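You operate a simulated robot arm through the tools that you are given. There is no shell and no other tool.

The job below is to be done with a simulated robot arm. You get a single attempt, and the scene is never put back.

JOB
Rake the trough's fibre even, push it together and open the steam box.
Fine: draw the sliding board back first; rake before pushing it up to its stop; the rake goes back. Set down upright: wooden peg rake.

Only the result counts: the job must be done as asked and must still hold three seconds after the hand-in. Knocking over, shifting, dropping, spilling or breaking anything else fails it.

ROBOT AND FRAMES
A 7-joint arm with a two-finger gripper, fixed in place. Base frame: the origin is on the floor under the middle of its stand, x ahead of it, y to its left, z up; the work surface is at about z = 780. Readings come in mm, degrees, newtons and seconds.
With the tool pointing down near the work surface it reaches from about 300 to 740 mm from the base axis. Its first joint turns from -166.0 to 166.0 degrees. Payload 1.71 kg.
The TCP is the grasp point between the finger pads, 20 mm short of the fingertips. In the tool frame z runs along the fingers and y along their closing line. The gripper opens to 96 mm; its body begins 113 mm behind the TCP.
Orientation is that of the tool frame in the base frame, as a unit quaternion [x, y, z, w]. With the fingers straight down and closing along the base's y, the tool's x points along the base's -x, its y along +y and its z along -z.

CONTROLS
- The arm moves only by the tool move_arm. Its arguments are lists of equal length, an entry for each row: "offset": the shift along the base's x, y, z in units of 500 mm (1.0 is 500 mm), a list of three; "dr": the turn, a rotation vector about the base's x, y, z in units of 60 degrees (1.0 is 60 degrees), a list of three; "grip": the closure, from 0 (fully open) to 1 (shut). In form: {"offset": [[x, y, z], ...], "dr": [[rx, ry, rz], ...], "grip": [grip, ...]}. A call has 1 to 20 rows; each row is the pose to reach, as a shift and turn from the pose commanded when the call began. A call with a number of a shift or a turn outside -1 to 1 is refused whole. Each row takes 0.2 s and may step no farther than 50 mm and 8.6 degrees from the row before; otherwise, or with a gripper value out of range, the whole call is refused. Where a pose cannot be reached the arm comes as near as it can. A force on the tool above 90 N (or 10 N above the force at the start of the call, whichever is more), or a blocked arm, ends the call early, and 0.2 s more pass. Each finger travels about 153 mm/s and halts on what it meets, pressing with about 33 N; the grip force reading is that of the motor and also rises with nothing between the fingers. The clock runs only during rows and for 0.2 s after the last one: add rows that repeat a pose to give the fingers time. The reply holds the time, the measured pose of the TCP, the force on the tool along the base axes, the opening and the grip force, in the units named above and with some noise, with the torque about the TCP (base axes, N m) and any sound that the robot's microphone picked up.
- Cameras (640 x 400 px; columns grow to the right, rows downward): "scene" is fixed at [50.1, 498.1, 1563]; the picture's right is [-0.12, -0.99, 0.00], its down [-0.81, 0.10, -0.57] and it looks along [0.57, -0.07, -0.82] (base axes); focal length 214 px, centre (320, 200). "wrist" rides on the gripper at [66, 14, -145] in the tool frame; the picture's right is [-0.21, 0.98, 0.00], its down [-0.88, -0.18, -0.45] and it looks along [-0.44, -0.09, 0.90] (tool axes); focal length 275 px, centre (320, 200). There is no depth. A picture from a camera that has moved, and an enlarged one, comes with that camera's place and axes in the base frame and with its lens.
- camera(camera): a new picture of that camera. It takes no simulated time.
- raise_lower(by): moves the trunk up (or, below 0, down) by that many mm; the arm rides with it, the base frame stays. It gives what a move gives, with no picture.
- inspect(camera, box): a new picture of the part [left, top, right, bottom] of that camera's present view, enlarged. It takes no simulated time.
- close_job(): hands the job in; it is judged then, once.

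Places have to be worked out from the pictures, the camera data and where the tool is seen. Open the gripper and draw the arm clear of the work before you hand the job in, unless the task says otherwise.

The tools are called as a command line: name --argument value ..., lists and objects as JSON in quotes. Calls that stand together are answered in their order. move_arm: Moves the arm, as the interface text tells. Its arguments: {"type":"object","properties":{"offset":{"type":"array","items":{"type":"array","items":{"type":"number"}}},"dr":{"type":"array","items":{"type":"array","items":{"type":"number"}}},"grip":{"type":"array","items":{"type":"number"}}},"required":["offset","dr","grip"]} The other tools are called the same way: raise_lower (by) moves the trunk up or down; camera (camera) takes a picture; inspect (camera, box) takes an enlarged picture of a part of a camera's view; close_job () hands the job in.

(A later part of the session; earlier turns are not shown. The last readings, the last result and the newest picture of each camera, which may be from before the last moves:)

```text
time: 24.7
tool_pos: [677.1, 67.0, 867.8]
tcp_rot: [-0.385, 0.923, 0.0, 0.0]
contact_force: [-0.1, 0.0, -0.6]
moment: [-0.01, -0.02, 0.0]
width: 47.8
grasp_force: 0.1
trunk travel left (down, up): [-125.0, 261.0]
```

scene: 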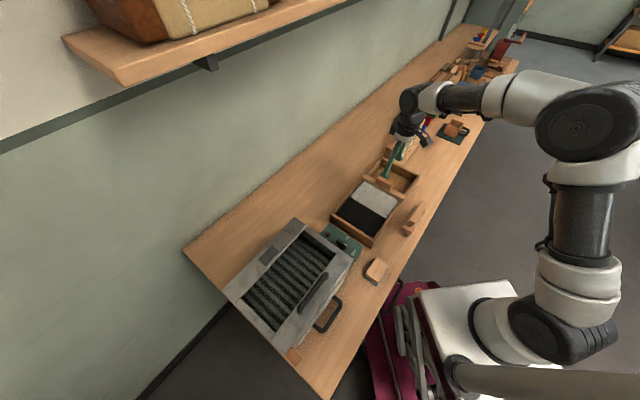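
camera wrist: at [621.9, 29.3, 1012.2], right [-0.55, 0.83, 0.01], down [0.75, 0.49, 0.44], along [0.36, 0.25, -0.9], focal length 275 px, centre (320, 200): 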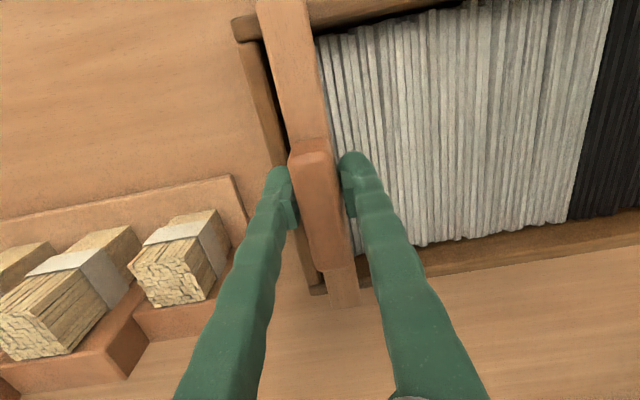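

Released cleanly. I raise up, then travel to above the rake near (427,84), turning the tool so the fingers close across its bar (towards θ=-45°).

move_arm --offset '[[0, 0, 0.08], [0, 0, 0.16], [0, 0, 0.26], [-0.05, 0.0034, 0.28], [-0.125, 0.0085, 0.28], [-0.2, 0.0136, 0.28], [-0.275, 0.0187, 0.28], [-0.35, 0.024, 0.28], [-0.425, 0.029, 0.28], [-0.5, 0.034, 0.28], [-0.5, 0.034, 0.28]]' --dr '[[0, 0, 0], [0, 0, 0], [0, 0, 0], [0, 0, -0.13], [0, 0, -0.27], [0, 0, -0.41], [0, 0, -0.55], [0, 0, -0.69], [0, 0, -0.83], [0, 0, -0.96], [0, 0, -0.96]]' --grip '[0.5, 0.5, 0.5, 0.3, 0, 0, 0, 0, 0, 0, 0]'

camera --camera "scene"

```text
time: 27.1
tool_pos: [426.8, 83.0, 1006.6]
tcp_rot: [0.109, 0.994, 0.001, -0.001]
contact_force: [0.2, -0.4, 0.5]
moment: [0.0, -0.01, 0.01]
width: 96.2
grasp_force: 0.0
trunk travel left (down, up): [-125.0, 261.0]
```

```text
taken
```

scene: 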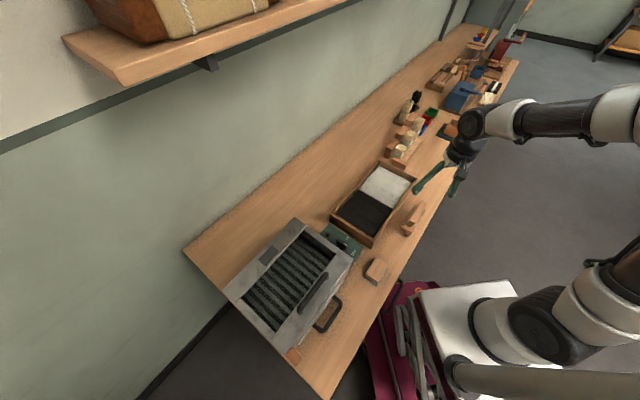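

At (427,83,1007) with θ≈-12.5°. I finish the turn to -45° and look.

move_arm --offset '[[0, 0, 0], [0, 0, 0], [0, 0, 0], [0, 0, 0], [0, 0, 0]]' --dr '[[0, 0, -0.136], [0, 0, -0.272], [0, 0, -0.408], [0, 0, -0.542], [0, 0, -0.542]]' --grip '[0, 0, 0, 0, 0]'

camera --camera "wrist"

inspect --camera "scene" --box '[320, 140, 440, 260]'

```text
time: 28.3
tool_pos: [426.4, 82.8, 1006.7]
tcp_rot: [0.383, 0.924, -0.001, 0.0]
contact_force: [0.3, 0.2, 0.6]
moment: [0.0, 0.0, 0.01]
width: 95.8
grasp_force: 0.0
trunk travel left (down, up): [-125.0, 261.0]
```

```text
taken
camera wrist: at [389.4, 138.7, 1151.9], right [0.84, 0.55, 0.0], down [0.49, -0.75, 0.44], along [0.24, -0.37, -0.9], focal length 275 px, centre (320, 200)
```

wrist: 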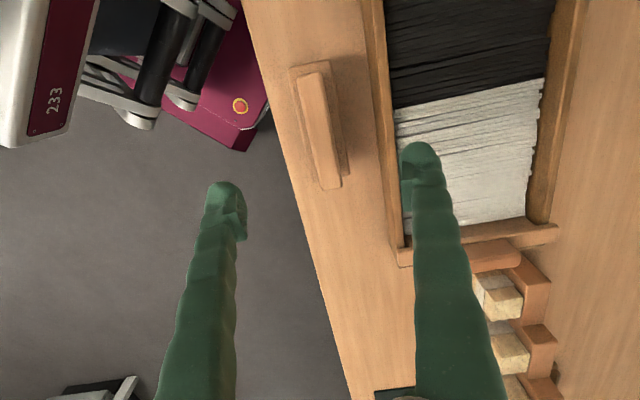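

```text
3.33 times, centred on (380, 200) of scene
camera zoom: at [50.1, 498.1, 1563.0], right [-0.12, -0.99, 0.0], down [-0.81, 0.1, -0.57], along [0.57, -0.07, -0.82], focal length 715 px, centre (120, 200)
```

zoom: 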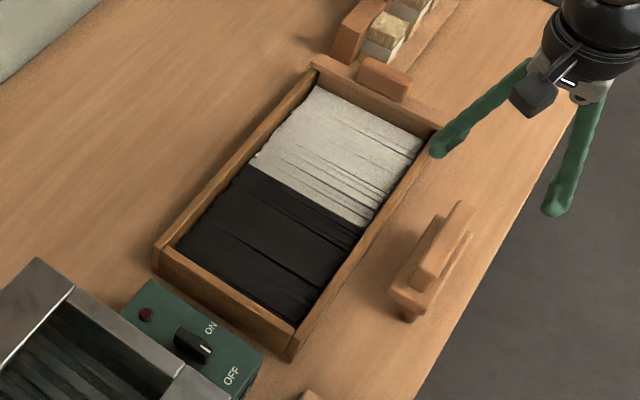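

inspect --camera "wrist" --box '[260, 50, 380, 210]'

```text
2.50 times, centred on (320, 130) of wrist
camera zoom: at [389.4, 138.7, 1151.9], right [0.84, 0.55, 0.0], down [0.49, -0.75, 0.44], along [0.24, -0.37, -0.9], focal length 688 px, centre (320, 375)
```

zoom: 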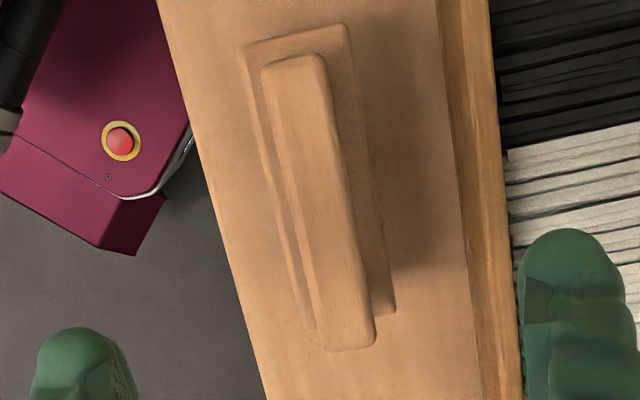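

The rake's centre is refined to about (426,86.6), with the bar along u. I correct by a few mm and descend to z≈868 over the bar.

move_arm --offset '[[-0.0014, 0.007, -0.06], [-0.0014, 0.007, -0.14], [-0.0014, 0.007, -0.21], [-0.0014, 0.007, -0.25], [-0.0014, 0.007, -0.274], [-0.0014, 0.007, -0.274]]' --dr '[[0, 0, 0], [0, 0, 0], [0, 0, 0], [0, 0, 0], [0, 0, 0], [0, 0, 0]]' --grip '[0, 0, 0, 0, 0, 0]'

camera --camera "wrist"

inspect --camera "scene" --box '[380, 180, 460, 250]'

```text
time: 29.7
tool_pos: [423.5, 87.7, 868.2]
tcp_rot: [0.382, 0.924, 0.0, -0.001]
contact_force: [0.6, -0.5, 0.7]
moment: [0.02, -0.01, -0.01]
width: 96.1
grasp_force: 0.1
trunk travel left (down, up): [-125.0, 261.0]
```

```text
taken
camera wrist: at [387.4, 143.2, 1014.1], right [0.84, 0.55, 0.0], down [0.49, -0.75, 0.44], along [0.24, -0.37, -0.9], focal length 275 px, centre (320, 200)
```

wrist: 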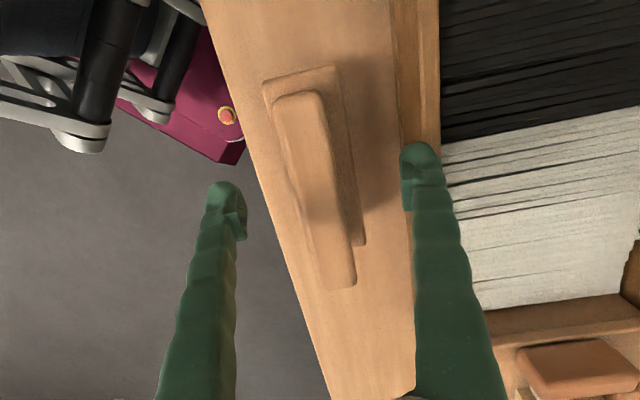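

```text
5.71 times, centred on (420, 215) of scene
camera zoom: at [50.1, 498.1, 1563.0], right [-0.12, -0.99, 0.0], down [-0.81, 0.1, -0.57], along [0.57, -0.07, -0.82], focal length 1226 px, centre (-251, 114)
```

zoom: 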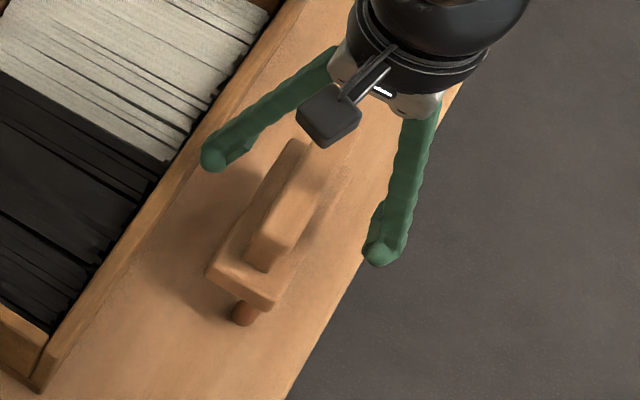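

The bar is centred between the fingers. I close on it.

move_arm --offset '[[0, 0, 0], [0, 0, 0], [0, 0, 0], [0, 0, 0]]' --dr '[[0, 0, 0], [0, 0, 0], [0, 0, 0], [0, 0, 0]]' --grip '[0.5, 0.75, 1, 1]'

camera --camera "wrist"

```text
time: 30.7
tool_pos: [424.6, 87.3, 868.7]
tcp_rot: [0.382, 0.924, 0.0, 0.0]
contact_force: [0.1, 0.1, 0.4]
moment: [-0.08, -0.03, 0.04]
width: 19.8
grasp_force: 32.8
trunk travel left (down, up): [-125.0, 261.0]
```

```text
taken
camera wrist: at [387.5, 143.3, 1014.3], right [0.84, 0.55, 0.0], down [0.49, -0.75, 0.44], along [0.24, -0.37, -0.9], focal length 275 px, centre (320, 200)
```

wrist: 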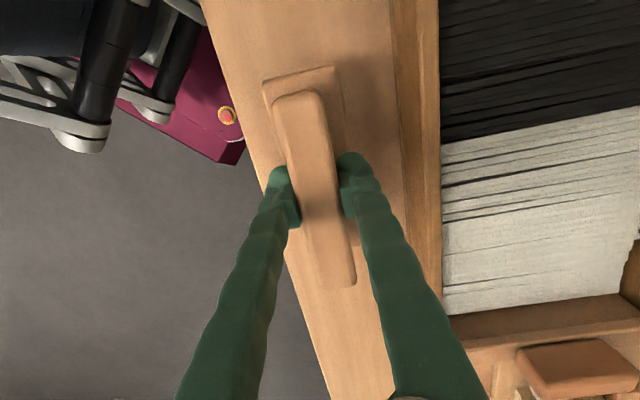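

Held at 19.8 mm; the return pose is (424.6,87.3,868.7) with θ=-45°. I lift it straight up and look at the pegs.

move_arm --offset '[[0, 0, 0.02], [0, 0, 0.06], [0, 0, 0.12], [0, 0, 0.18], [0, 0, 0.24], [0, 0, 0.24]]' --dr '[[0, 0, 0], [0, 0, 0], [0, 0, 0], [0, 0, 0], [0, 0, 0], [0, 0, 0]]' --grip '[1, 1, 1, 1, 1, 1]'

inspect --camera "scene" --box '[370, 160, 470, 250]'

camera --camera "wrist"

```text
time: 32.1
tool_pos: [424.0, 86.0, 991.1]
tcp_rot: [0.381, 0.925, 0.0, 0.0]
contact_force: [0.4, 0.6, -1.6]
moment: [0.03, -0.02, 0.01]
width: 20.0
grasp_force: 33.0
trunk travel left (down, up): [-125.0, 261.0]
```

```text
4.44 times, centred on (420, 205) of scene
camera zoom: at [50.1, 498.1, 1563.0], right [-0.12, -0.99, 0.0], down [-0.81, 0.1, -0.57], along [0.57, -0.07, -0.82], focal length 953 px, centre (-124, 178)
```

zoom: 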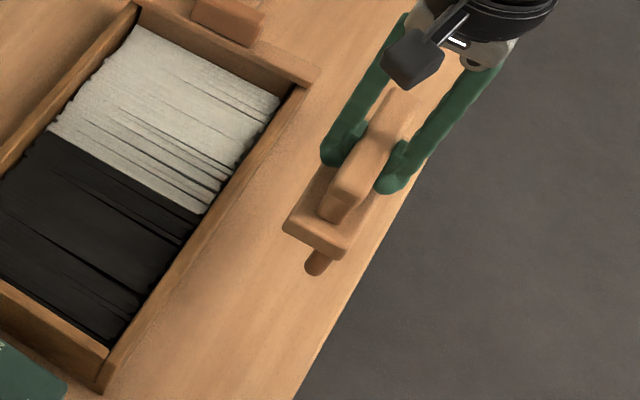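

```text
taken
camera wrist: at [387.1, 141.0, 1135.9], right [0.84, 0.55, 0.0], down [0.49, -0.75, 0.44], along [0.24, -0.37, -0.9], focal length 275 px, centre (320, 200)
```

wrist: 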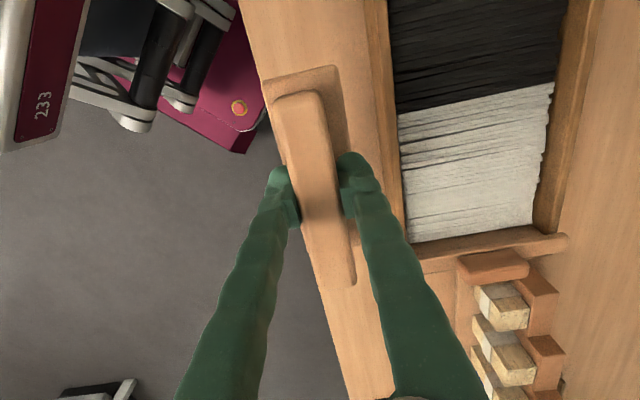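

The rake is firmly held; its peg tips are about 89 mm below the TCP. I zoom on the trough to measure the inner walls before raking.

inspect --camera "wrist" --box '[350, 0, 610, 270]'

inspect --camera "scene" --box '[325, 155, 425, 250]'

```text
1.48 times, centred on (480, 135) of wrist
camera zoom: at [387.1, 141.0, 1135.9], right [0.84, 0.55, 0.0], down [0.49, -0.75, 0.44], along [0.24, -0.37, -0.9], focal length 408 px, centre (83, 296)
```

zoom: 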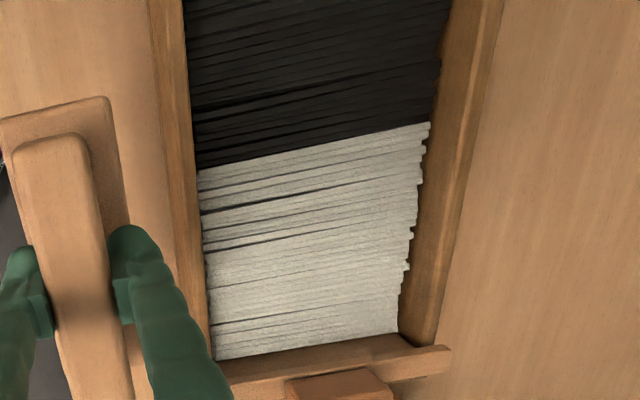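

```text
4.21 times, centred on (375, 202) of scene
camera zoom: at [50.1, 498.1, 1563.0], right [-0.12, -0.99, 0.0], down [-0.81, 0.1, -0.57], along [0.57, -0.07, -0.82], focal length 903 px, centre (88, 190)
```

zoom: 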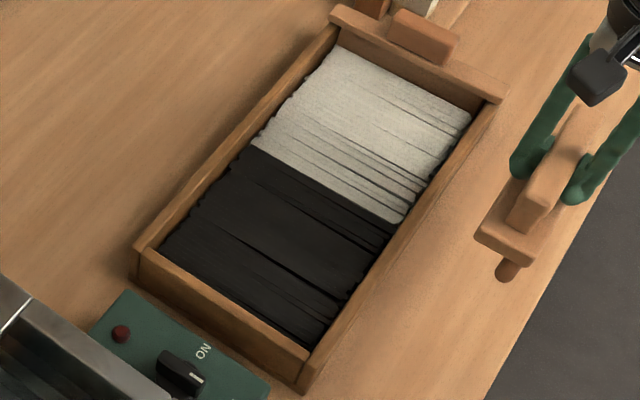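

The fibre surface looks about 20 mm below the rim, at z≈800, and the inside spans v≈451–617. I carry the rake over the near end of the trough, turning it crosswise (θ back to +45°).

move_arm --offset '[[0.004, 0.045, 0], [0.008, 0.09, 0], [0.012, 0.135, 0], [0.016, 0.18, 0], [0.02, 0.225, 0], [0.024, 0.27, 0], [0.024, 0.27, 0]]' --dr '[[0, 0, 0.14], [0, 0, 0.28], [0, 0, 0.42], [0, 0, 0.56], [0, 0, 0.7], [0, 0, 0.84], [0, 0, 0.84]]' --grip '[1, 1, 1, 1, 1, 1, 1]'

move_arm --offset '[[0.004, 0.045, 0], [0.008, 0.09, 0], [0.012, 0.135, 0], [0.016, 0.178, 0], [0.016, 0.178, 0], [0.016, 0.178, 0]]' --dr '[[0, 0, 0.13], [0, 0, 0.26], [0, 0, 0.39], [0, 0, 0.52], [0, 0, 0.657], [0, 0, 0.657]]' --grip '[1, 1, 1, 1, 1, 1]'

camera --camera "wrist"

inspect --camera "scene" --box '[320, 140, 430, 250]'

```text
time: 33.7
tool_pos: [437.9, 222.0, 990.0]
tcp_rot: [-0.049, 0.999, 0.0, -0.001]
contact_force: [0.4, -0.2, -2.4]
moment: [0.0, 0.02, 0.05]
width: 19.8
grasp_force: 32.5
trunk travel left (down, up): [-125.0, 261.0]
```

```text
time: 35.1
tool_pos: [445.5, 311.3, 990.2]
tcp_rot: [-0.384, 0.923, 0.001, 0.0]
contact_force: [-0.3, 0.4, -1.4]
moment: [-0.01, -0.02, -0.02]
width: 20.0
grasp_force: 33.1
trunk travel left (down, up): [-125.0, 261.0]
```

```text
taken
camera wrist: at [389.5, 273.7, 1135.7], right [-0.55, 0.84, 0.0], down [0.75, 0.49, 0.44], along [0.37, 0.24, -0.9], focal length 275 px, centre (320, 200)
```

wrist: 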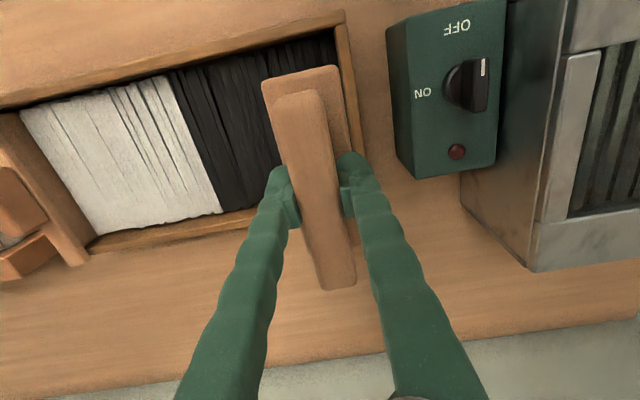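

```text
3.64 times, centred on (375, 195) of scene
camera zoom: at [50.1, 498.1, 1563.0], right [-0.12, -0.99, 0.0], down [-0.81, 0.1, -0.57], along [0.57, -0.07, -0.82], focal length 780 px, centre (120, 218)
```

zoom: 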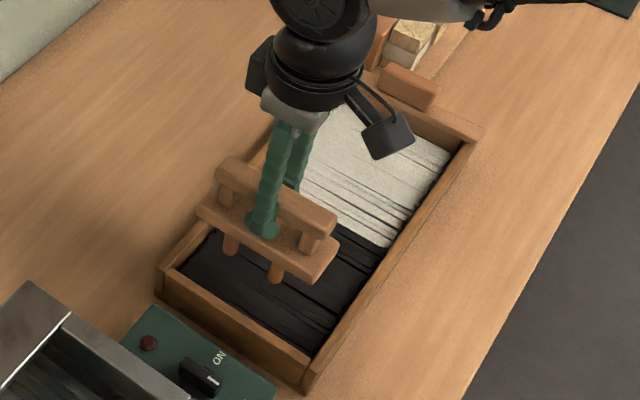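

inspect --camera "scene" --box '[340, 170, 400, 230]'

inspect --camera "wrist" --box '[0, 0, 400, 300]'

```text
6.67 times, centred on (370, 200) of scene
camera zoom: at [50.1, 498.1, 1563.0], right [-0.12, -0.99, 0.0], down [-0.81, 0.1, -0.57], along [0.57, -0.07, -0.82], focal length 1430 px, centre (-13, 200)
```

zoom: 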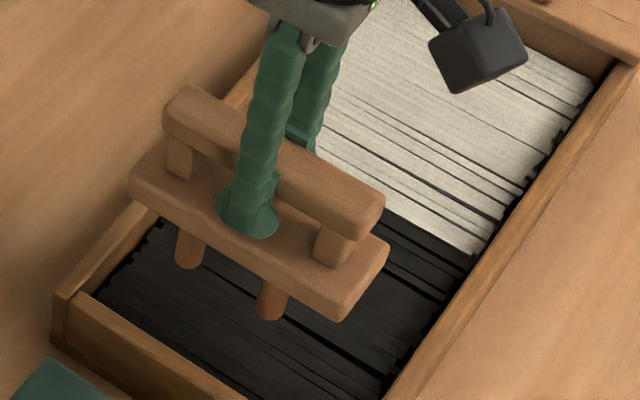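

```text
1.33 times, centred on (200, 150) of wrist
camera zoom: at [389.5, 273.7, 1135.7], right [-0.55, 0.84, 0.0], down [0.75, 0.49, 0.44], along [0.37, 0.24, -0.9], focal length 367 px, centre (480, 267)
```

zoom: 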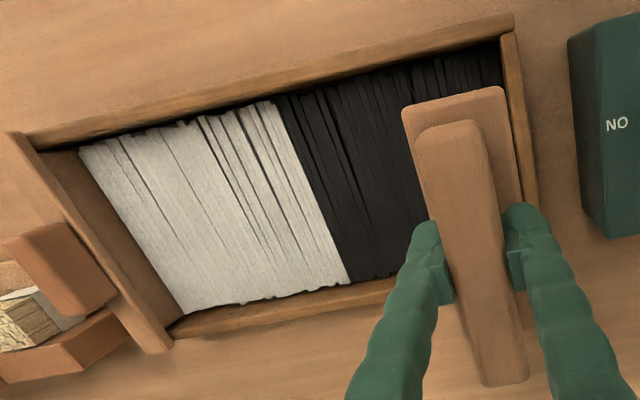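

The rake hangs crosswise over the fibre at u≈-95, v≈535, with its pegs clear of the walls. I lower in stages and watch for contact.

move_arm --offset '[[0, 0, -0.06], [0, 0, -0.12], [0, 0, -0.17], [0, 0, -0.19], [0, 0, -0.19]]' --dr '[[0, 0, 0], [0, 0, 0], [0, 0, 0], [0, 0, 0], [0, 0, 0]]' --grip '[1, 1, 1, 1, 1]'

inspect --camera "scene" --box '[330, 170, 410, 250]'

camera --camera "wrist"

```text
time: 36.3
tool_pos: [443.9, 311.2, 894.3]
tcp_rot: [-0.382, 0.924, 0.001, 0.0]
contact_force: [-1.1, -0.2, -1.4]
moment: [0.01, 0.01, 0.01]
width: 19.8
grasp_force: 33.4
trunk travel left (down, up): [-125.0, 261.0]
```

```text
5.00 times, centred on (370, 210) of scene
camera zoom: at [50.1, 498.1, 1563.0], right [-0.12, -0.99, 0.0], down [-0.81, 0.1, -0.57], along [0.57, -0.07, -0.82], focal length 1072 px, centre (70, 150)
```

zoom: 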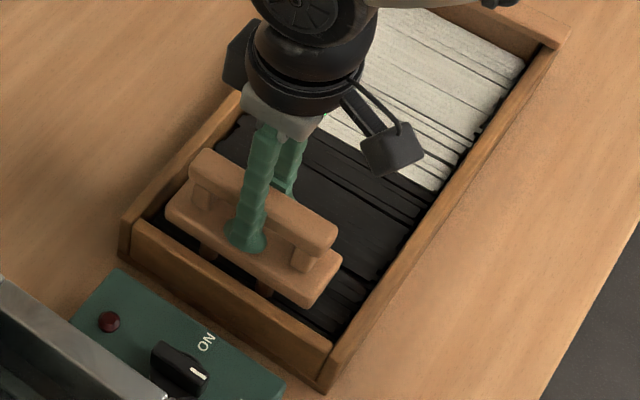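

```text
taken
camera wrist: at [388.0, 274.0, 1038.8], right [-0.54, 0.84, 0.0], down [0.75, 0.49, 0.44], along [0.37, 0.24, -0.9], focal length 275 px, centre (320, 200)
```

wrist: 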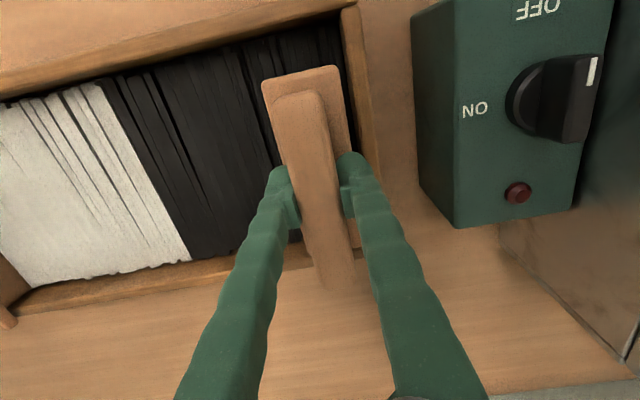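

No contact yet at 894 (peg tips ≈805). I lower another 10 mm slowly.

move_arm --offset '[[0, 0, -0.006], [0, 0, -0.012], [0, 0, -0.016], [0, 0, -0.02], [0, 0, -0.02]]' --dr '[[0, 0, 0], [0, 0, 0], [0, 0, 0], [0, 0, 0], [0, 0, 0]]' --grip '[1, 1, 1, 1, 1]'

inspect --camera "scene" --box '[330, 170, 410, 250]'

```text
time: 37.5
tool_pos: [445.0, 311.1, 883.8]
tcp_rot: [-0.381, 0.924, 0.001, -0.001]
contact_force: [-0.5, -0.7, -1.7]
moment: [0.01, -0.02, 0.03]
width: 20.0
grasp_force: 33.5
trunk travel left (down, up): [-125.0, 261.0]
```

```text
5.00 times, centred on (370, 210) of scene
camera zoom: at [50.1, 498.1, 1563.0], right [-0.12, -0.99, 0.0], down [-0.81, 0.1, -0.57], along [0.57, -0.07, -0.82], focal length 1072 px, centre (70, 150)
```

zoom: 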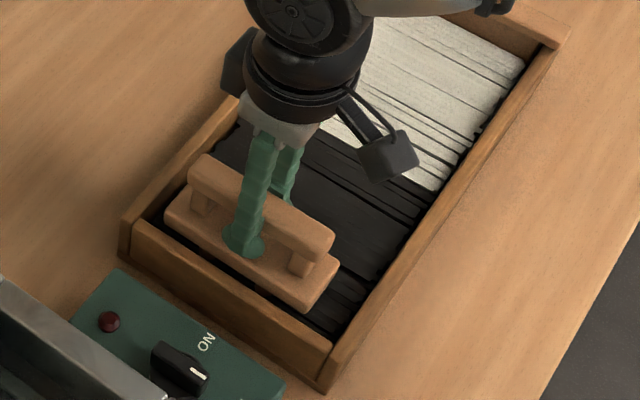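

Still no contact, with the peg tips at about 795 and inside the fibre band. I draw the rake along the trough from u≈-95 to -378, short of the board.

move_arm --offset '[[0.0267, -0.0267, 0], [0.0533, -0.0533, 0], [0.08, -0.08, 0], [0.1067, -0.1067, 0], [0.1333, -0.1333, 0], [0.16, -0.16, 0], [0.1867, -0.1867, 0], [0.2133, -0.2133, 0], [0.24, -0.24, 0], [0.2667, -0.2667, 0], [0.2933, -0.2933, 0], [0.32, -0.32, 0], [0.3467, -0.3467, 0], [0.3733, -0.3733, 0], [0.4, -0.4, 0], [0.4, -0.4, 0]]' --dr '[[0, 0, 0], [0, 0, 0], [0, 0, 0], [0, 0, 0], [0, 0, 0], [0, 0, 0], [0, 0, 0], [0, 0, 0], [0, 0, 0], [0, 0, 0], [0, 0, 0], [0, 0, 0], [0, 0, 0], [0, 0, 0], [0, 0, 0], [0, 0, 0]]' --grip '[1, 1, 1, 1, 1, 1, 1, 1, 1, 1, 1, 1, 1, 1, 1, 1]'

camera --camera "wrist"

inspect --camera "scene" --box '[320, 140, 430, 250]'

```text
time: 40.9
tool_pos: [645.7, 112.3, 885.7]
tcp_rot: [-0.381, 0.924, 0.002, 0.0]
contact_force: [-0.4, 0.1, -1.6]
moment: [0.0, 0.02, 0.0]
width: 19.8
grasp_force: 32.8
trunk travel left (down, up): [-125.0, 261.0]
```

```text
taken
camera wrist: at [589.8, 75.2, 1031.0], right [-0.55, 0.84, 0.0], down [0.75, 0.49, 0.44], along [0.37, 0.24, -0.9], focal length 275 px, centre (320, 200)
```

wrist: 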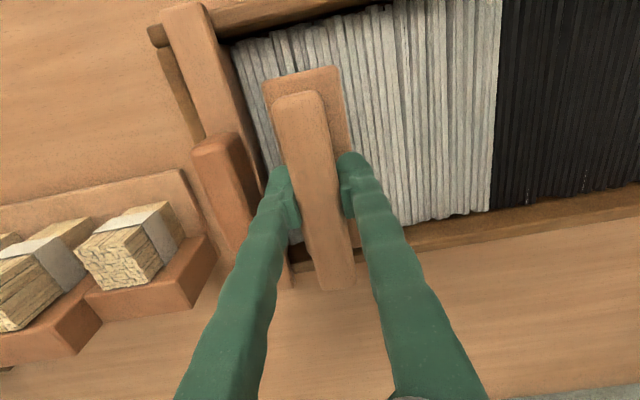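

```text
3.64 times, centred on (375, 195) of scene
camera zoom: at [50.1, 498.1, 1563.0], right [-0.12, -0.99, 0.0], down [-0.81, 0.1, -0.57], along [0.57, -0.07, -0.82], focal length 780 px, centre (120, 218)
```

zoom: 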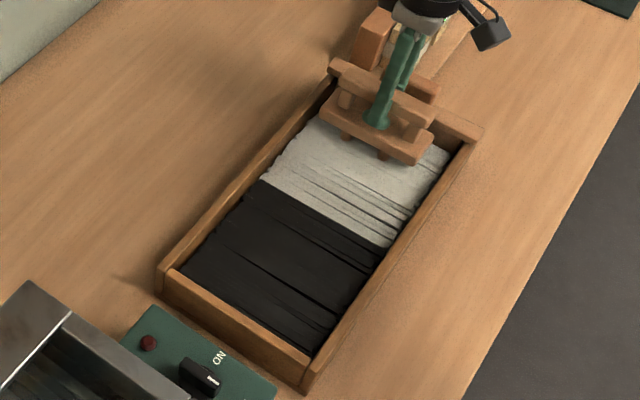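

inspect --camera "scene" --box '[365, 145, 425, 205]'

inspect --camera "wrist" --box '[340, 0, 640, 260]'

```text
6.67 times, centred on (395, 175) of scene
camera zoom: at [50.1, 498.1, 1563.0], right [-0.12, -0.99, 0.0], down [-0.81, 0.1, -0.57], along [0.57, -0.07, -0.82], focal length 1430 px, centre (-180, 367)
```

zoom: 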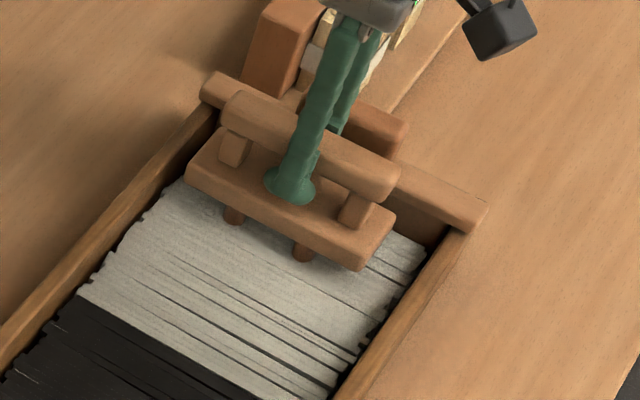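

```text
1.54 times, centred on (490, 130) of wrist
camera zoom: at [589.8, 75.2, 1031.0], right [-0.55, 0.84, 0.0], down [0.75, 0.49, 0.44], along [0.37, 0.24, -0.9], focal length 424 px, centre (58, 308)
```

zoom: 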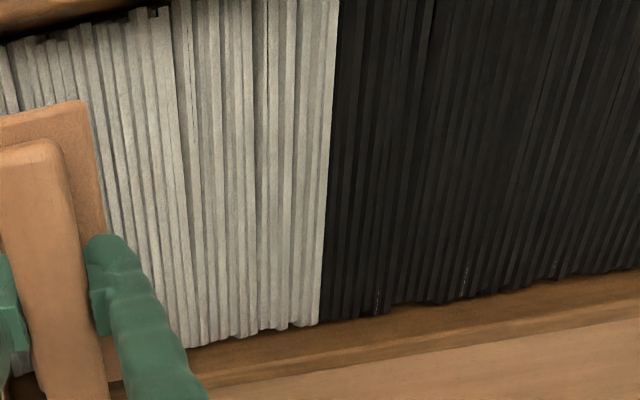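

The pegs look to be in the fibre by roughly 10 mm, with no reaction force. I lower 4 mm more and rake back along the trough to u≈-95.

move_arm --offset '[[0, 0, -0.005], [0, 0, -0.01], [-0.0267, 0.0267, -0.01], [-0.0533, 0.0533, -0.01], [-0.08, 0.08, -0.01], [-0.1067, 0.1067, -0.01], [-0.1333, 0.1333, -0.01], [-0.16, 0.16, -0.01], [-0.1867, 0.1867, -0.01], [-0.2133, 0.2133, -0.01], [-0.24, 0.24, -0.01], [-0.2667, 0.2667, -0.01], [-0.2933, 0.2933, -0.01], [-0.32, 0.32, -0.01], [-0.3467, 0.3467, -0.01], [-0.3733, 0.3733, -0.01], [-0.4, 0.4, -0.01], [-0.4, 0.4, -0.01]]' --dr '[[0, 0, 0], [0, 0, 0], [0, 0, 0], [0, 0, 0], [0, 0, 0], [0, 0, 0], [0, 0, 0], [0, 0, 0], [0, 0, 0], [0, 0, 0], [0, 0, 0], [0, 0, 0], [0, 0, 0], [0, 0, 0], [0, 0, 0], [0, 0, 0], [0, 0, 0], [0, 0, 0]]' --grip '[1, 1, 1, 1, 1, 1, 1, 1, 1, 1, 1, 1, 1, 1, 1, 1, 1, 1]'

camera --camera "wrist"

inspect --camera "scene" --box '[325, 150, 425, 250]'

```text
time: 44.7
tool_pos: [442.6, 311.1, 879.6]
tcp_rot: [-0.382, 0.924, 0.001, -0.001]
contact_force: [3.7, -4.9, 17.5]
moment: [0.09, -0.36, -0.11]
width: 19.9
grasp_force: 32.9
trunk travel left (down, up): [-125.0, 261.0]
```

```text
taken
camera wrist: at [386.5, 273.2, 1025.9], right [-0.54, 0.84, 0.0], down [0.75, 0.49, 0.44], along [0.37, 0.24, -0.9], focal length 275 px, centre (320, 200)
```

wrist: 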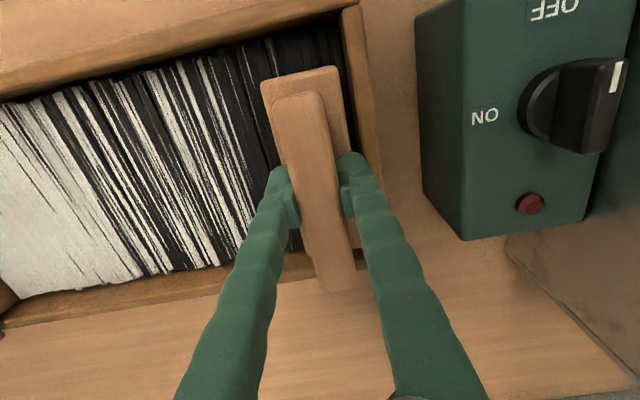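

```text
4.00 times, centred on (375, 200) of scene
camera zoom: at [50.1, 498.1, 1563.0], right [-0.12, -0.99, 0.0], down [-0.81, 0.1, -0.57], along [0.57, -0.07, -0.82], focal length 858 px, centre (100, 200)
```

zoom: 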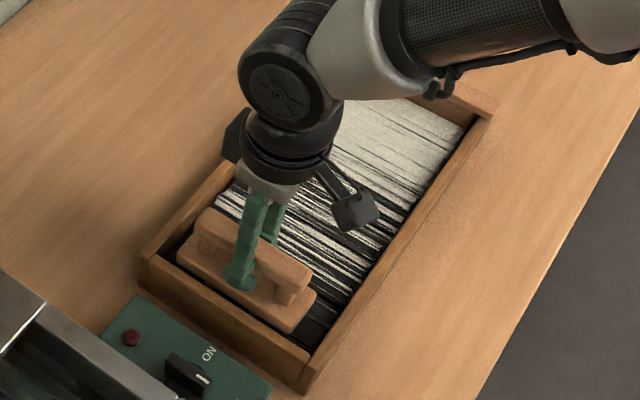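

Now the effect shows: white fibre is being worked into the black, so raking blends it. Light floor contact (17 N) occurs at 880, so I raise 1 mm and rake towards the board again.

move_arm --offset '[[0, 0, 0.002], [0.0267, -0.0267, 0.002], [0.0533, -0.0533, 0.002], [0.08, -0.08, 0.002], [0.1067, -0.1067, 0.002], [0.1333, -0.1333, 0.002], [0.16, -0.16, 0.002], [0.1867, -0.1867, 0.002], [0.2133, -0.2133, 0.002], [0.24, -0.24, 0.002], [0.2667, -0.2667, 0.002], [0.2933, -0.2933, 0.002], [0.32, -0.32, 0.002], [0.3467, -0.3467, 0.002], [0.3733, -0.3733, 0.002], [0.4, -0.4, 0.002], [0.4, -0.4, 0.002]]' --dr '[[0, 0, 0], [0, 0, 0], [0, 0, 0], [0, 0, 0], [0, 0, 0], [0, 0, 0], [0, 0, 0], [0, 0, 0], [0, 0, 0], [0, 0, 0], [0, 0, 0], [0, 0, 0], [0, 0, 0], [0, 0, 0], [0, 0, 0], [0, 0, 0], [0, 0, 0]]' --grip '[1, 1, 1, 1, 1, 1, 1, 1, 1, 1, 1, 1, 1, 1, 1, 1, 1]'

camera --camera "wrist"

inspect --camera "scene" --box '[325, 150, 425, 250]'

```text
time: 48.3
tool_pos: [645.7, 111.7, 881.9]
tcp_rot: [-0.381, 0.924, 0.0, -0.002]
contact_force: [-0.2, 0.6, -2.4]
moment: [-0.01, 0.05, 0.01]
width: 20.1
grasp_force: 33.2
trunk travel left (down, up): [-125.0, 261.0]
```

```text
taken
camera wrist: at [590.7, 74.1, 1026.7], right [-0.55, 0.84, 0.0], down [0.75, 0.49, 0.44], along [0.37, 0.24, -0.9], focal length 275 px, centre (320, 200)
```

wrist: 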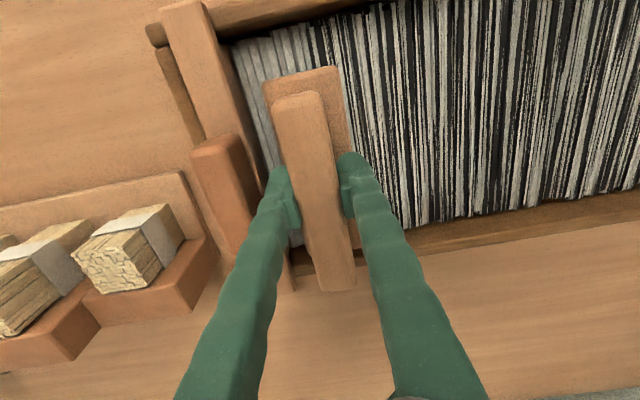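

```text
4.00 times, centred on (375, 200) of scene
camera zoom: at [50.1, 498.1, 1563.0], right [-0.12, -0.99, 0.0], down [-0.81, 0.1, -0.57], along [0.57, -0.07, -0.82], focal length 858 px, centre (100, 200)
```

zoom: 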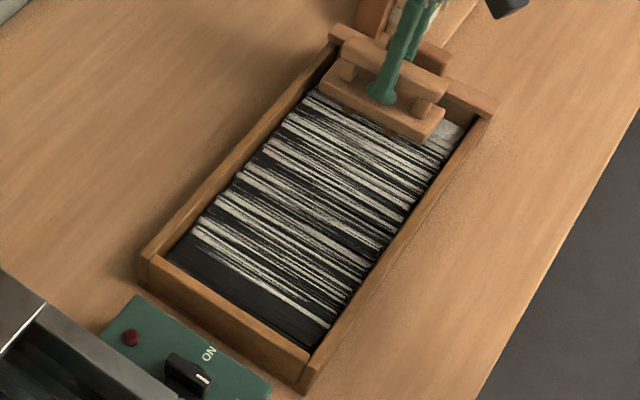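

Raking blends it very well; only the two ends remain unmixed. I extend slightly to u≈-388, then rake back to u≈-88 near the end wall.

move_arm --offset '[[0.007, -0.007, 0], [0.0147, -0.0147, 0], [0.0147, -0.0147, 0], [-0.01, 0.01, 0], [-0.037, 0.037, 0], [-0.064, 0.064, 0], [-0.091, 0.091, 0], [-0.118, 0.118, 0], [-0.145, 0.145, 0], [-0.172, 0.172, 0], [-0.199, 0.199, 0], [-0.226, 0.226, 0], [-0.253, 0.253, 0], [-0.28, 0.28, 0], [-0.307, 0.307, 0], [-0.334, 0.334, 0], [-0.361, 0.361, 0], [-0.388, 0.388, 0], [-0.409, 0.409, 0], [-0.409, 0.409, 0]]' --dr '[[0, 0, 0], [0, 0, 0], [0, 0, 0], [0, 0, 0], [0, 0, 0], [0, 0, 0], [0, 0, 0], [0, 0, 0], [0, 0, 0], [0, 0, 0], [0, 0, 0], [0, 0, 0], [0, 0, 0], [0, 0, 0], [0, 0, 0], [0, 0, 0], [0, 0, 0], [0, 0, 0], [0, 0, 0], [0, 0, 0]]' --grip '[1, 1, 1, 1, 1, 1, 1, 1, 1, 1, 1, 1, 1, 1, 1, 1, 1, 1, 1, 1]'

camera --camera "wrist"

inspect --camera "scene" --box '[325, 150, 425, 250]'

```text
time: 52.5
tool_pos: [440.6, 315.1, 881.4]
tcp_rot: [-0.382, 0.924, 0.001, -0.001]
contact_force: [0.6, 0.2, -1.1]
moment: [-0.01, 0.01, -0.02]
width: 19.8
grasp_force: 33.4
trunk travel left (down, up): [-125.0, 261.0]
```

```text
taken
camera wrist: at [385.2, 277.2, 1026.3], right [-0.54, 0.84, 0.0], down [0.75, 0.49, 0.44], along [0.37, 0.24, -0.9], focal length 275 px, centre (320, 200)
```

wrist: 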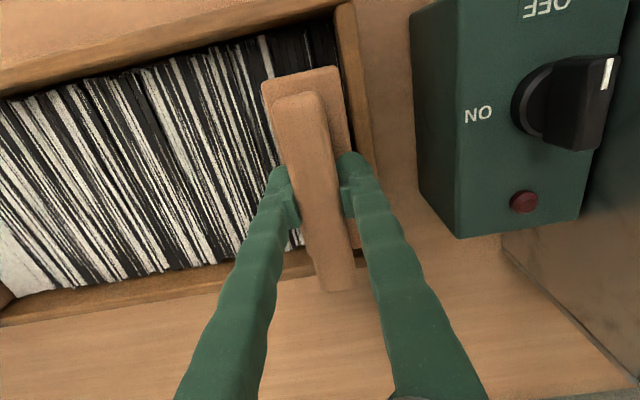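

```text
4.00 times, centred on (375, 200) of scene
camera zoom: at [50.1, 498.1, 1563.0], right [-0.12, -0.99, 0.0], down [-0.81, 0.1, -0.57], along [0.57, -0.07, -0.82], focal length 858 px, centre (100, 200)
```

zoom: 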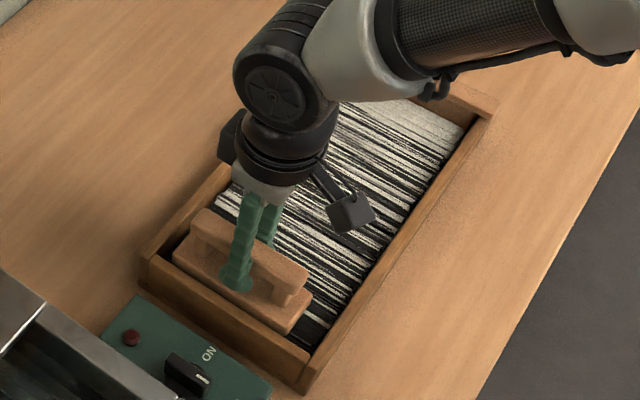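

Blending progresses. I do another full stroke to the board end and back.

move_arm --offset '[[0.021, -0.021, 0], [0.048, -0.048, 0], [0.075, -0.075, 0], [0.102, -0.102, 0], [0.129, -0.129, 0], [0.156, -0.156, 0], [0.183, -0.183, 0], [0.21, -0.21, 0], [0.237, -0.237, 0], [0.264, -0.264, 0], [0.291, -0.291, 0], [0.318, -0.318, 0], [0.345, -0.345, 0], [0.372, -0.372, 0], [0.399, -0.399, 0], [0.415, -0.415, 0], [0.424, -0.424, 0], [0.424, -0.424, 0]]' --dr '[[0, 0, 0], [0, 0, 0], [0, 0, 0], [0, 0, 0], [0, 0, 0], [0, 0, 0], [0, 0, 0], [0, 0, 0], [0, 0, 0], [0, 0, 0], [0, 0, 0], [0, 0, 0], [0, 0, 0], [0, 0, 0], [0, 0, 0], [0, 0, 0], [0, 0, 0], [0, 0, 0]]' --grip '[1, 1, 1, 1, 1, 1, 1, 1, 1, 1, 1, 1, 1, 1, 1, 1, 1, 1]'

camera --camera "wrist"

inspect --camera "scene" --box '[325, 150, 425, 250]'

```text
time: 56.3
tool_pos: [653.0, 104.2, 878.9]
tcp_rot: [-0.381, 0.924, 0.0, -0.002]
contact_force: [0.7, -0.2, -1.8]
moment: [-0.01, 0.0, -0.01]
width: 20.0
grasp_force: 32.7
trunk travel left (down, up): [-125.0, 261.0]
```

```text
taken
camera wrist: at [596.7, 66.3, 1025.7], right [-0.54, 0.84, 0.0], down [0.75, 0.49, 0.44], along [0.37, 0.24, -0.9], focal length 275 px, centre (320, 200)
```

wrist: 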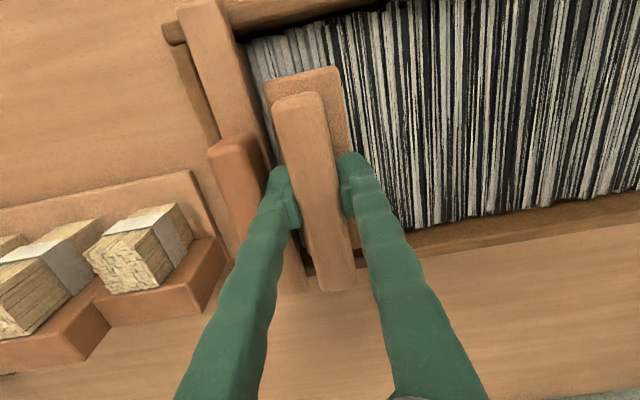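

```text
4.00 times, centred on (375, 200) of scene
camera zoom: at [50.1, 498.1, 1563.0], right [-0.12, -0.99, 0.0], down [-0.81, 0.1, -0.57], along [0.57, -0.07, -0.82], focal length 858 px, centre (100, 200)
```

zoom: 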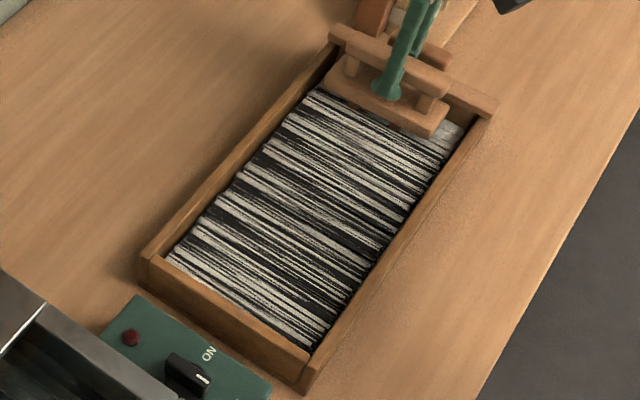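

The near end is blended now. I rake back from the board end to see how the far end looks.

move_arm --offset '[[-0.02, 0.02, 0], [-0.047, 0.047, 0], [-0.074, 0.074, 0], [-0.101, 0.101, 0], [-0.128, 0.128, 0], [-0.155, 0.155, 0], [-0.182, 0.182, 0], [-0.209, 0.209, 0], [-0.236, 0.236, 0], [-0.263, 0.263, 0], [-0.29, 0.29, 0], [-0.317, 0.317, 0], [-0.344, 0.344, 0], [-0.371, 0.371, 0], [-0.398, 0.398, 0], [-0.42, 0.42, 0], [-0.42, 0.42, 0]]' --dr '[[0, 0, 0], [0, 0, 0], [0, 0, 0], [0, 0, 0], [0, 0, 0], [0, 0, 0], [0, 0, 0], [0, 0, 0], [0, 0, 0], [0, 0, 0], [0, 0, 0], [0, 0, 0], [0, 0, 0], [0, 0, 0], [0, 0, 0], [0, 0, 0], [0, 0, 0]]' --grip '[1, 1, 1, 1, 1, 1, 1, 1, 1, 1, 1, 1, 1, 1, 1, 1, 1]'

camera --camera "wrist"

inspect --camera "scene" --box '[325, 150, 425, 250]'

```text
time: 59.9
tool_pos: [441.6, 313.5, 881.4]
tcp_rot: [-0.382, 0.924, 0.001, -0.001]
contact_force: [0.7, 0.4, -1.5]
moment: [-0.04, 0.02, 0.0]
width: 19.9
grasp_force: 33.1
trunk travel left (down, up): [-125.0, 261.0]
```

```text
taken
camera wrist: at [386.2, 276.8, 1027.1], right [-0.54, 0.84, 0.0], down [0.75, 0.49, 0.44], along [0.37, 0.24, -0.9], focal length 275 px, centre (320, 200)
```

wrist: 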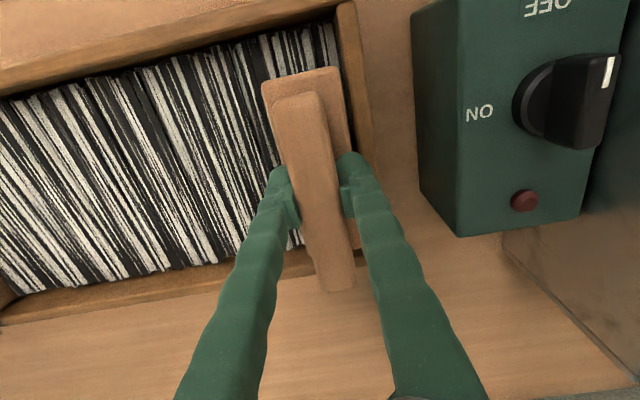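

```text
4.00 times, centred on (375, 200) of scene
camera zoom: at [50.1, 498.1, 1563.0], right [-0.12, -0.99, 0.0], down [-0.81, 0.1, -0.57], along [0.57, -0.07, -0.82], focal length 858 px, centre (100, 200)
```

zoom: 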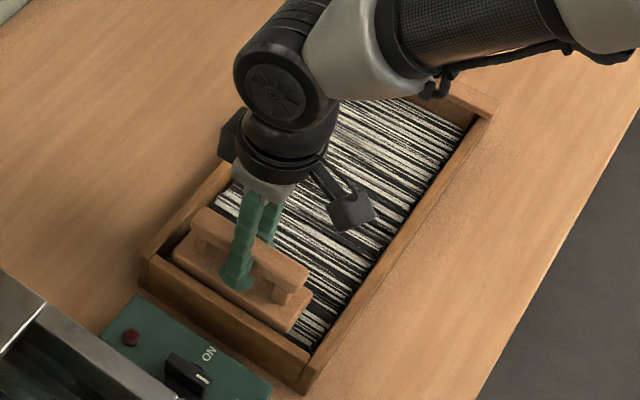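

The fibre looks evenly blended from end to end. I do one more pass to the board end and back to the middle to be sure.

move_arm --offset '[[0.021, -0.021, 0], [0.048, -0.048, 0], [0.075, -0.075, 0], [0.102, -0.102, 0], [0.129, -0.129, 0], [0.156, -0.156, 0], [0.183, -0.183, 0], [0.21, -0.21, 0], [0.237, -0.237, 0], [0.264, -0.264, 0], [0.291, -0.291, 0], [0.318, -0.318, 0], [0.345, -0.345, 0], [0.372, -0.372, 0], [0.399, -0.399, 0], [0.42, -0.42, 0], [0.42, -0.42, 0]]' --dr '[[0, 0, 0], [0, 0, 0], [0, 0, 0], [0, 0, 0], [0, 0, 0], [0, 0, 0], [0, 0, 0], [0, 0, 0], [0, 0, 0], [0, 0, 0], [0, 0, 0], [0, 0, 0], [0, 0, 0], [0, 0, 0], [0, 0, 0], [0, 0, 0], [0, 0, 0]]' --grip '[1, 1, 1, 1, 1, 1, 1, 1, 1, 1, 1, 1, 1, 1, 1, 1, 1]'

move_arm --offset '[[-0.02, 0.02, 0], [-0.047, 0.047, 0], [-0.074, 0.074, 0], [-0.101, 0.101, 0], [-0.128, 0.128, 0], [-0.155, 0.155, 0], [-0.182, 0.182, 0], [-0.209, 0.209, 0], [-0.236, 0.236, 0], [-0.263, 0.263, 0], [-0.29, 0.29, 0], [-0.317, 0.317, 0], [-0.344, 0.344, 0], [-0.371, 0.371, 0], [-0.398, 0.398, 0], [-0.42, 0.42, 0], [-0.42, 0.42, 0]]' --dr '[[0, 0, 0], [0, 0, 0], [0, 0, 0], [0, 0, 0], [0, 0, 0], [0, 0, 0], [0, 0, 0], [0, 0, 0], [0, 0, 0], [0, 0, 0], [0, 0, 0], [0, 0, 0], [0, 0, 0], [0, 0, 0], [0, 0, 0], [0, 0, 0], [0, 0, 0]]' --grip '[1, 1, 1, 1, 1, 1, 1, 1, 1, 1, 1, 1, 1, 1, 1, 1, 1]'

```text
time: 63.5
tool_pos: [652.6, 102.5, 880.3]
tcp_rot: [-0.381, 0.925, 0.001, -0.001]
contact_force: [-1.3, 0.0, -1.8]
moment: [0.0, -0.03, -0.03]
width: 20.1
grasp_force: 32.8
trunk travel left (down, up): [-125.0, 261.0]
```

```text
time: 67.1
tool_pos: [443.8, 314.9, 880.9]
tcp_rot: [-0.381, 0.924, 0.001, -0.001]
contact_force: [-0.5, -0.6, -2.2]
moment: [0.0, 0.0, -0.01]
width: 20.1
grasp_force: 32.6
trunk travel left (down, up): [-125.0, 261.0]
```

Two more full strokes done. I lift the rake clear and check the fibre.

move_arm --offset '[[0, 0, 0.04], [0, 0, 0.1], [0, 0, 0.16], [0, 0, 0.22], [0, 0, 0.22]]' --dr '[[0, 0, 0], [0, 0, 0], [0, 0, 0], [0, 0, 0], [0, 0, 0]]' --grip '[1, 1, 1, 1, 1]'

camera --camera "wrist"

inspect --camera "scene" --box '[325, 150, 425, 250]'

```text
time: 68.3
tool_pos: [440.3, 316.4, 991.6]
tcp_rot: [-0.382, 0.924, 0.001, -0.001]
contact_force: [-0.1, -0.5, -1.9]
moment: [0.01, -0.01, 0.02]
width: 19.7
grasp_force: 33.0
trunk travel left (down, up): [-125.0, 261.0]
```

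```text
taken
camera wrist: at [385.1, 278.2, 1137.2], right [-0.54, 0.84, 0.0], down [0.75, 0.49, 0.44], along [0.37, 0.24, -0.9], focal length 275 px, centre (320, 200)
```

wrist: 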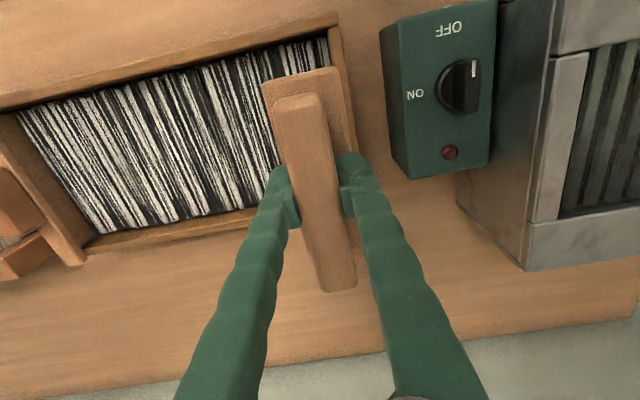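

```text
4.00 times, centred on (375, 200) of scene
camera zoom: at [50.1, 498.1, 1563.0], right [-0.12, -0.99, 0.0], down [-0.81, 0.1, -0.57], along [0.57, -0.07, -0.82], focal length 858 px, centre (100, 200)
```

zoom: 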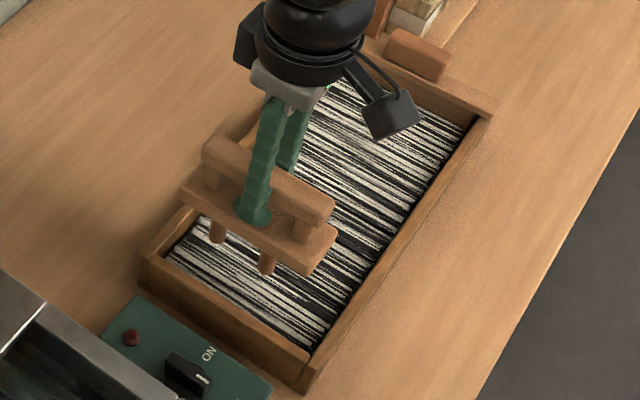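

The fibre is uniform end to end. I carry the rake back over its spot, turning it back to its original direction.

move_arm --offset '[[-0.0026, -0.038, 0], [-0.0052, -0.076, 0], [-0.0078, -0.115, 0], [-0.0105, -0.153, 0], [-0.0131, -0.191, 0], [-0.0157, -0.229, 0], [-0.0157, -0.229, 0]]' --dr '[[0, 0, -0.125], [0, 0, -0.25], [0, 0, -0.375], [0, 0, -0.5], [0, 0, -0.625], [0, 0, -0.75], [0, 0, -0.75]]' --grip '[1, 1, 1, 1, 1, 1, 1]'

move_arm --offset '[[-0.0026, -0.038, 0], [-0.0052, -0.076, 0], [-0.0078, -0.115, 0], [-0.0105, -0.153, 0], [-0.0131, -0.191, 0], [-0.0157, -0.229, 0], [-0.0157, -0.229, 0]]' --dr '[[0, 0, -0.125], [0, 0, -0.25], [0, 0, -0.375], [0, 0, -0.5], [0, 0, -0.625], [0, 0, -0.747], [0, 0, -0.747]]' --grip '[1, 1, 1, 1, 1, 1, 1]'

camera --camera "wrist"

```text
time: 69.9
tool_pos: [435.4, 199.1, 993.0]
tcp_rot: [0.001, 1.0, 0.0, -0.001]
contact_force: [-0.8, -0.3, -2.4]
moment: [0.03, 0.0, -0.01]
width: 19.8
grasp_force: 33.7
trunk travel left (down, up): [-125.0, 261.0]
```

```text
time: 71.5
tool_pos: [426.5, 82.9, 993.0]
tcp_rot: [0.383, 0.924, 0.001, 0.0]
contact_force: [0.5, 0.0, -2.1]
moment: [0.02, 0.03, 0.0]
width: 19.8
grasp_force: 32.8
trunk travel left (down, up): [-125.0, 261.0]
```

```text
taken
camera wrist: at [390.2, 139.0, 1138.2], right [0.84, 0.55, 0.0], down [0.49, -0.75, 0.44], along [0.24, -0.37, -0.9], focal length 275 px, centre (320, 200)
```

wrist: 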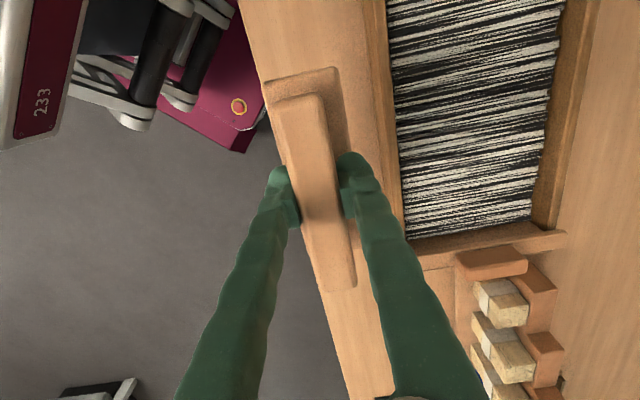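

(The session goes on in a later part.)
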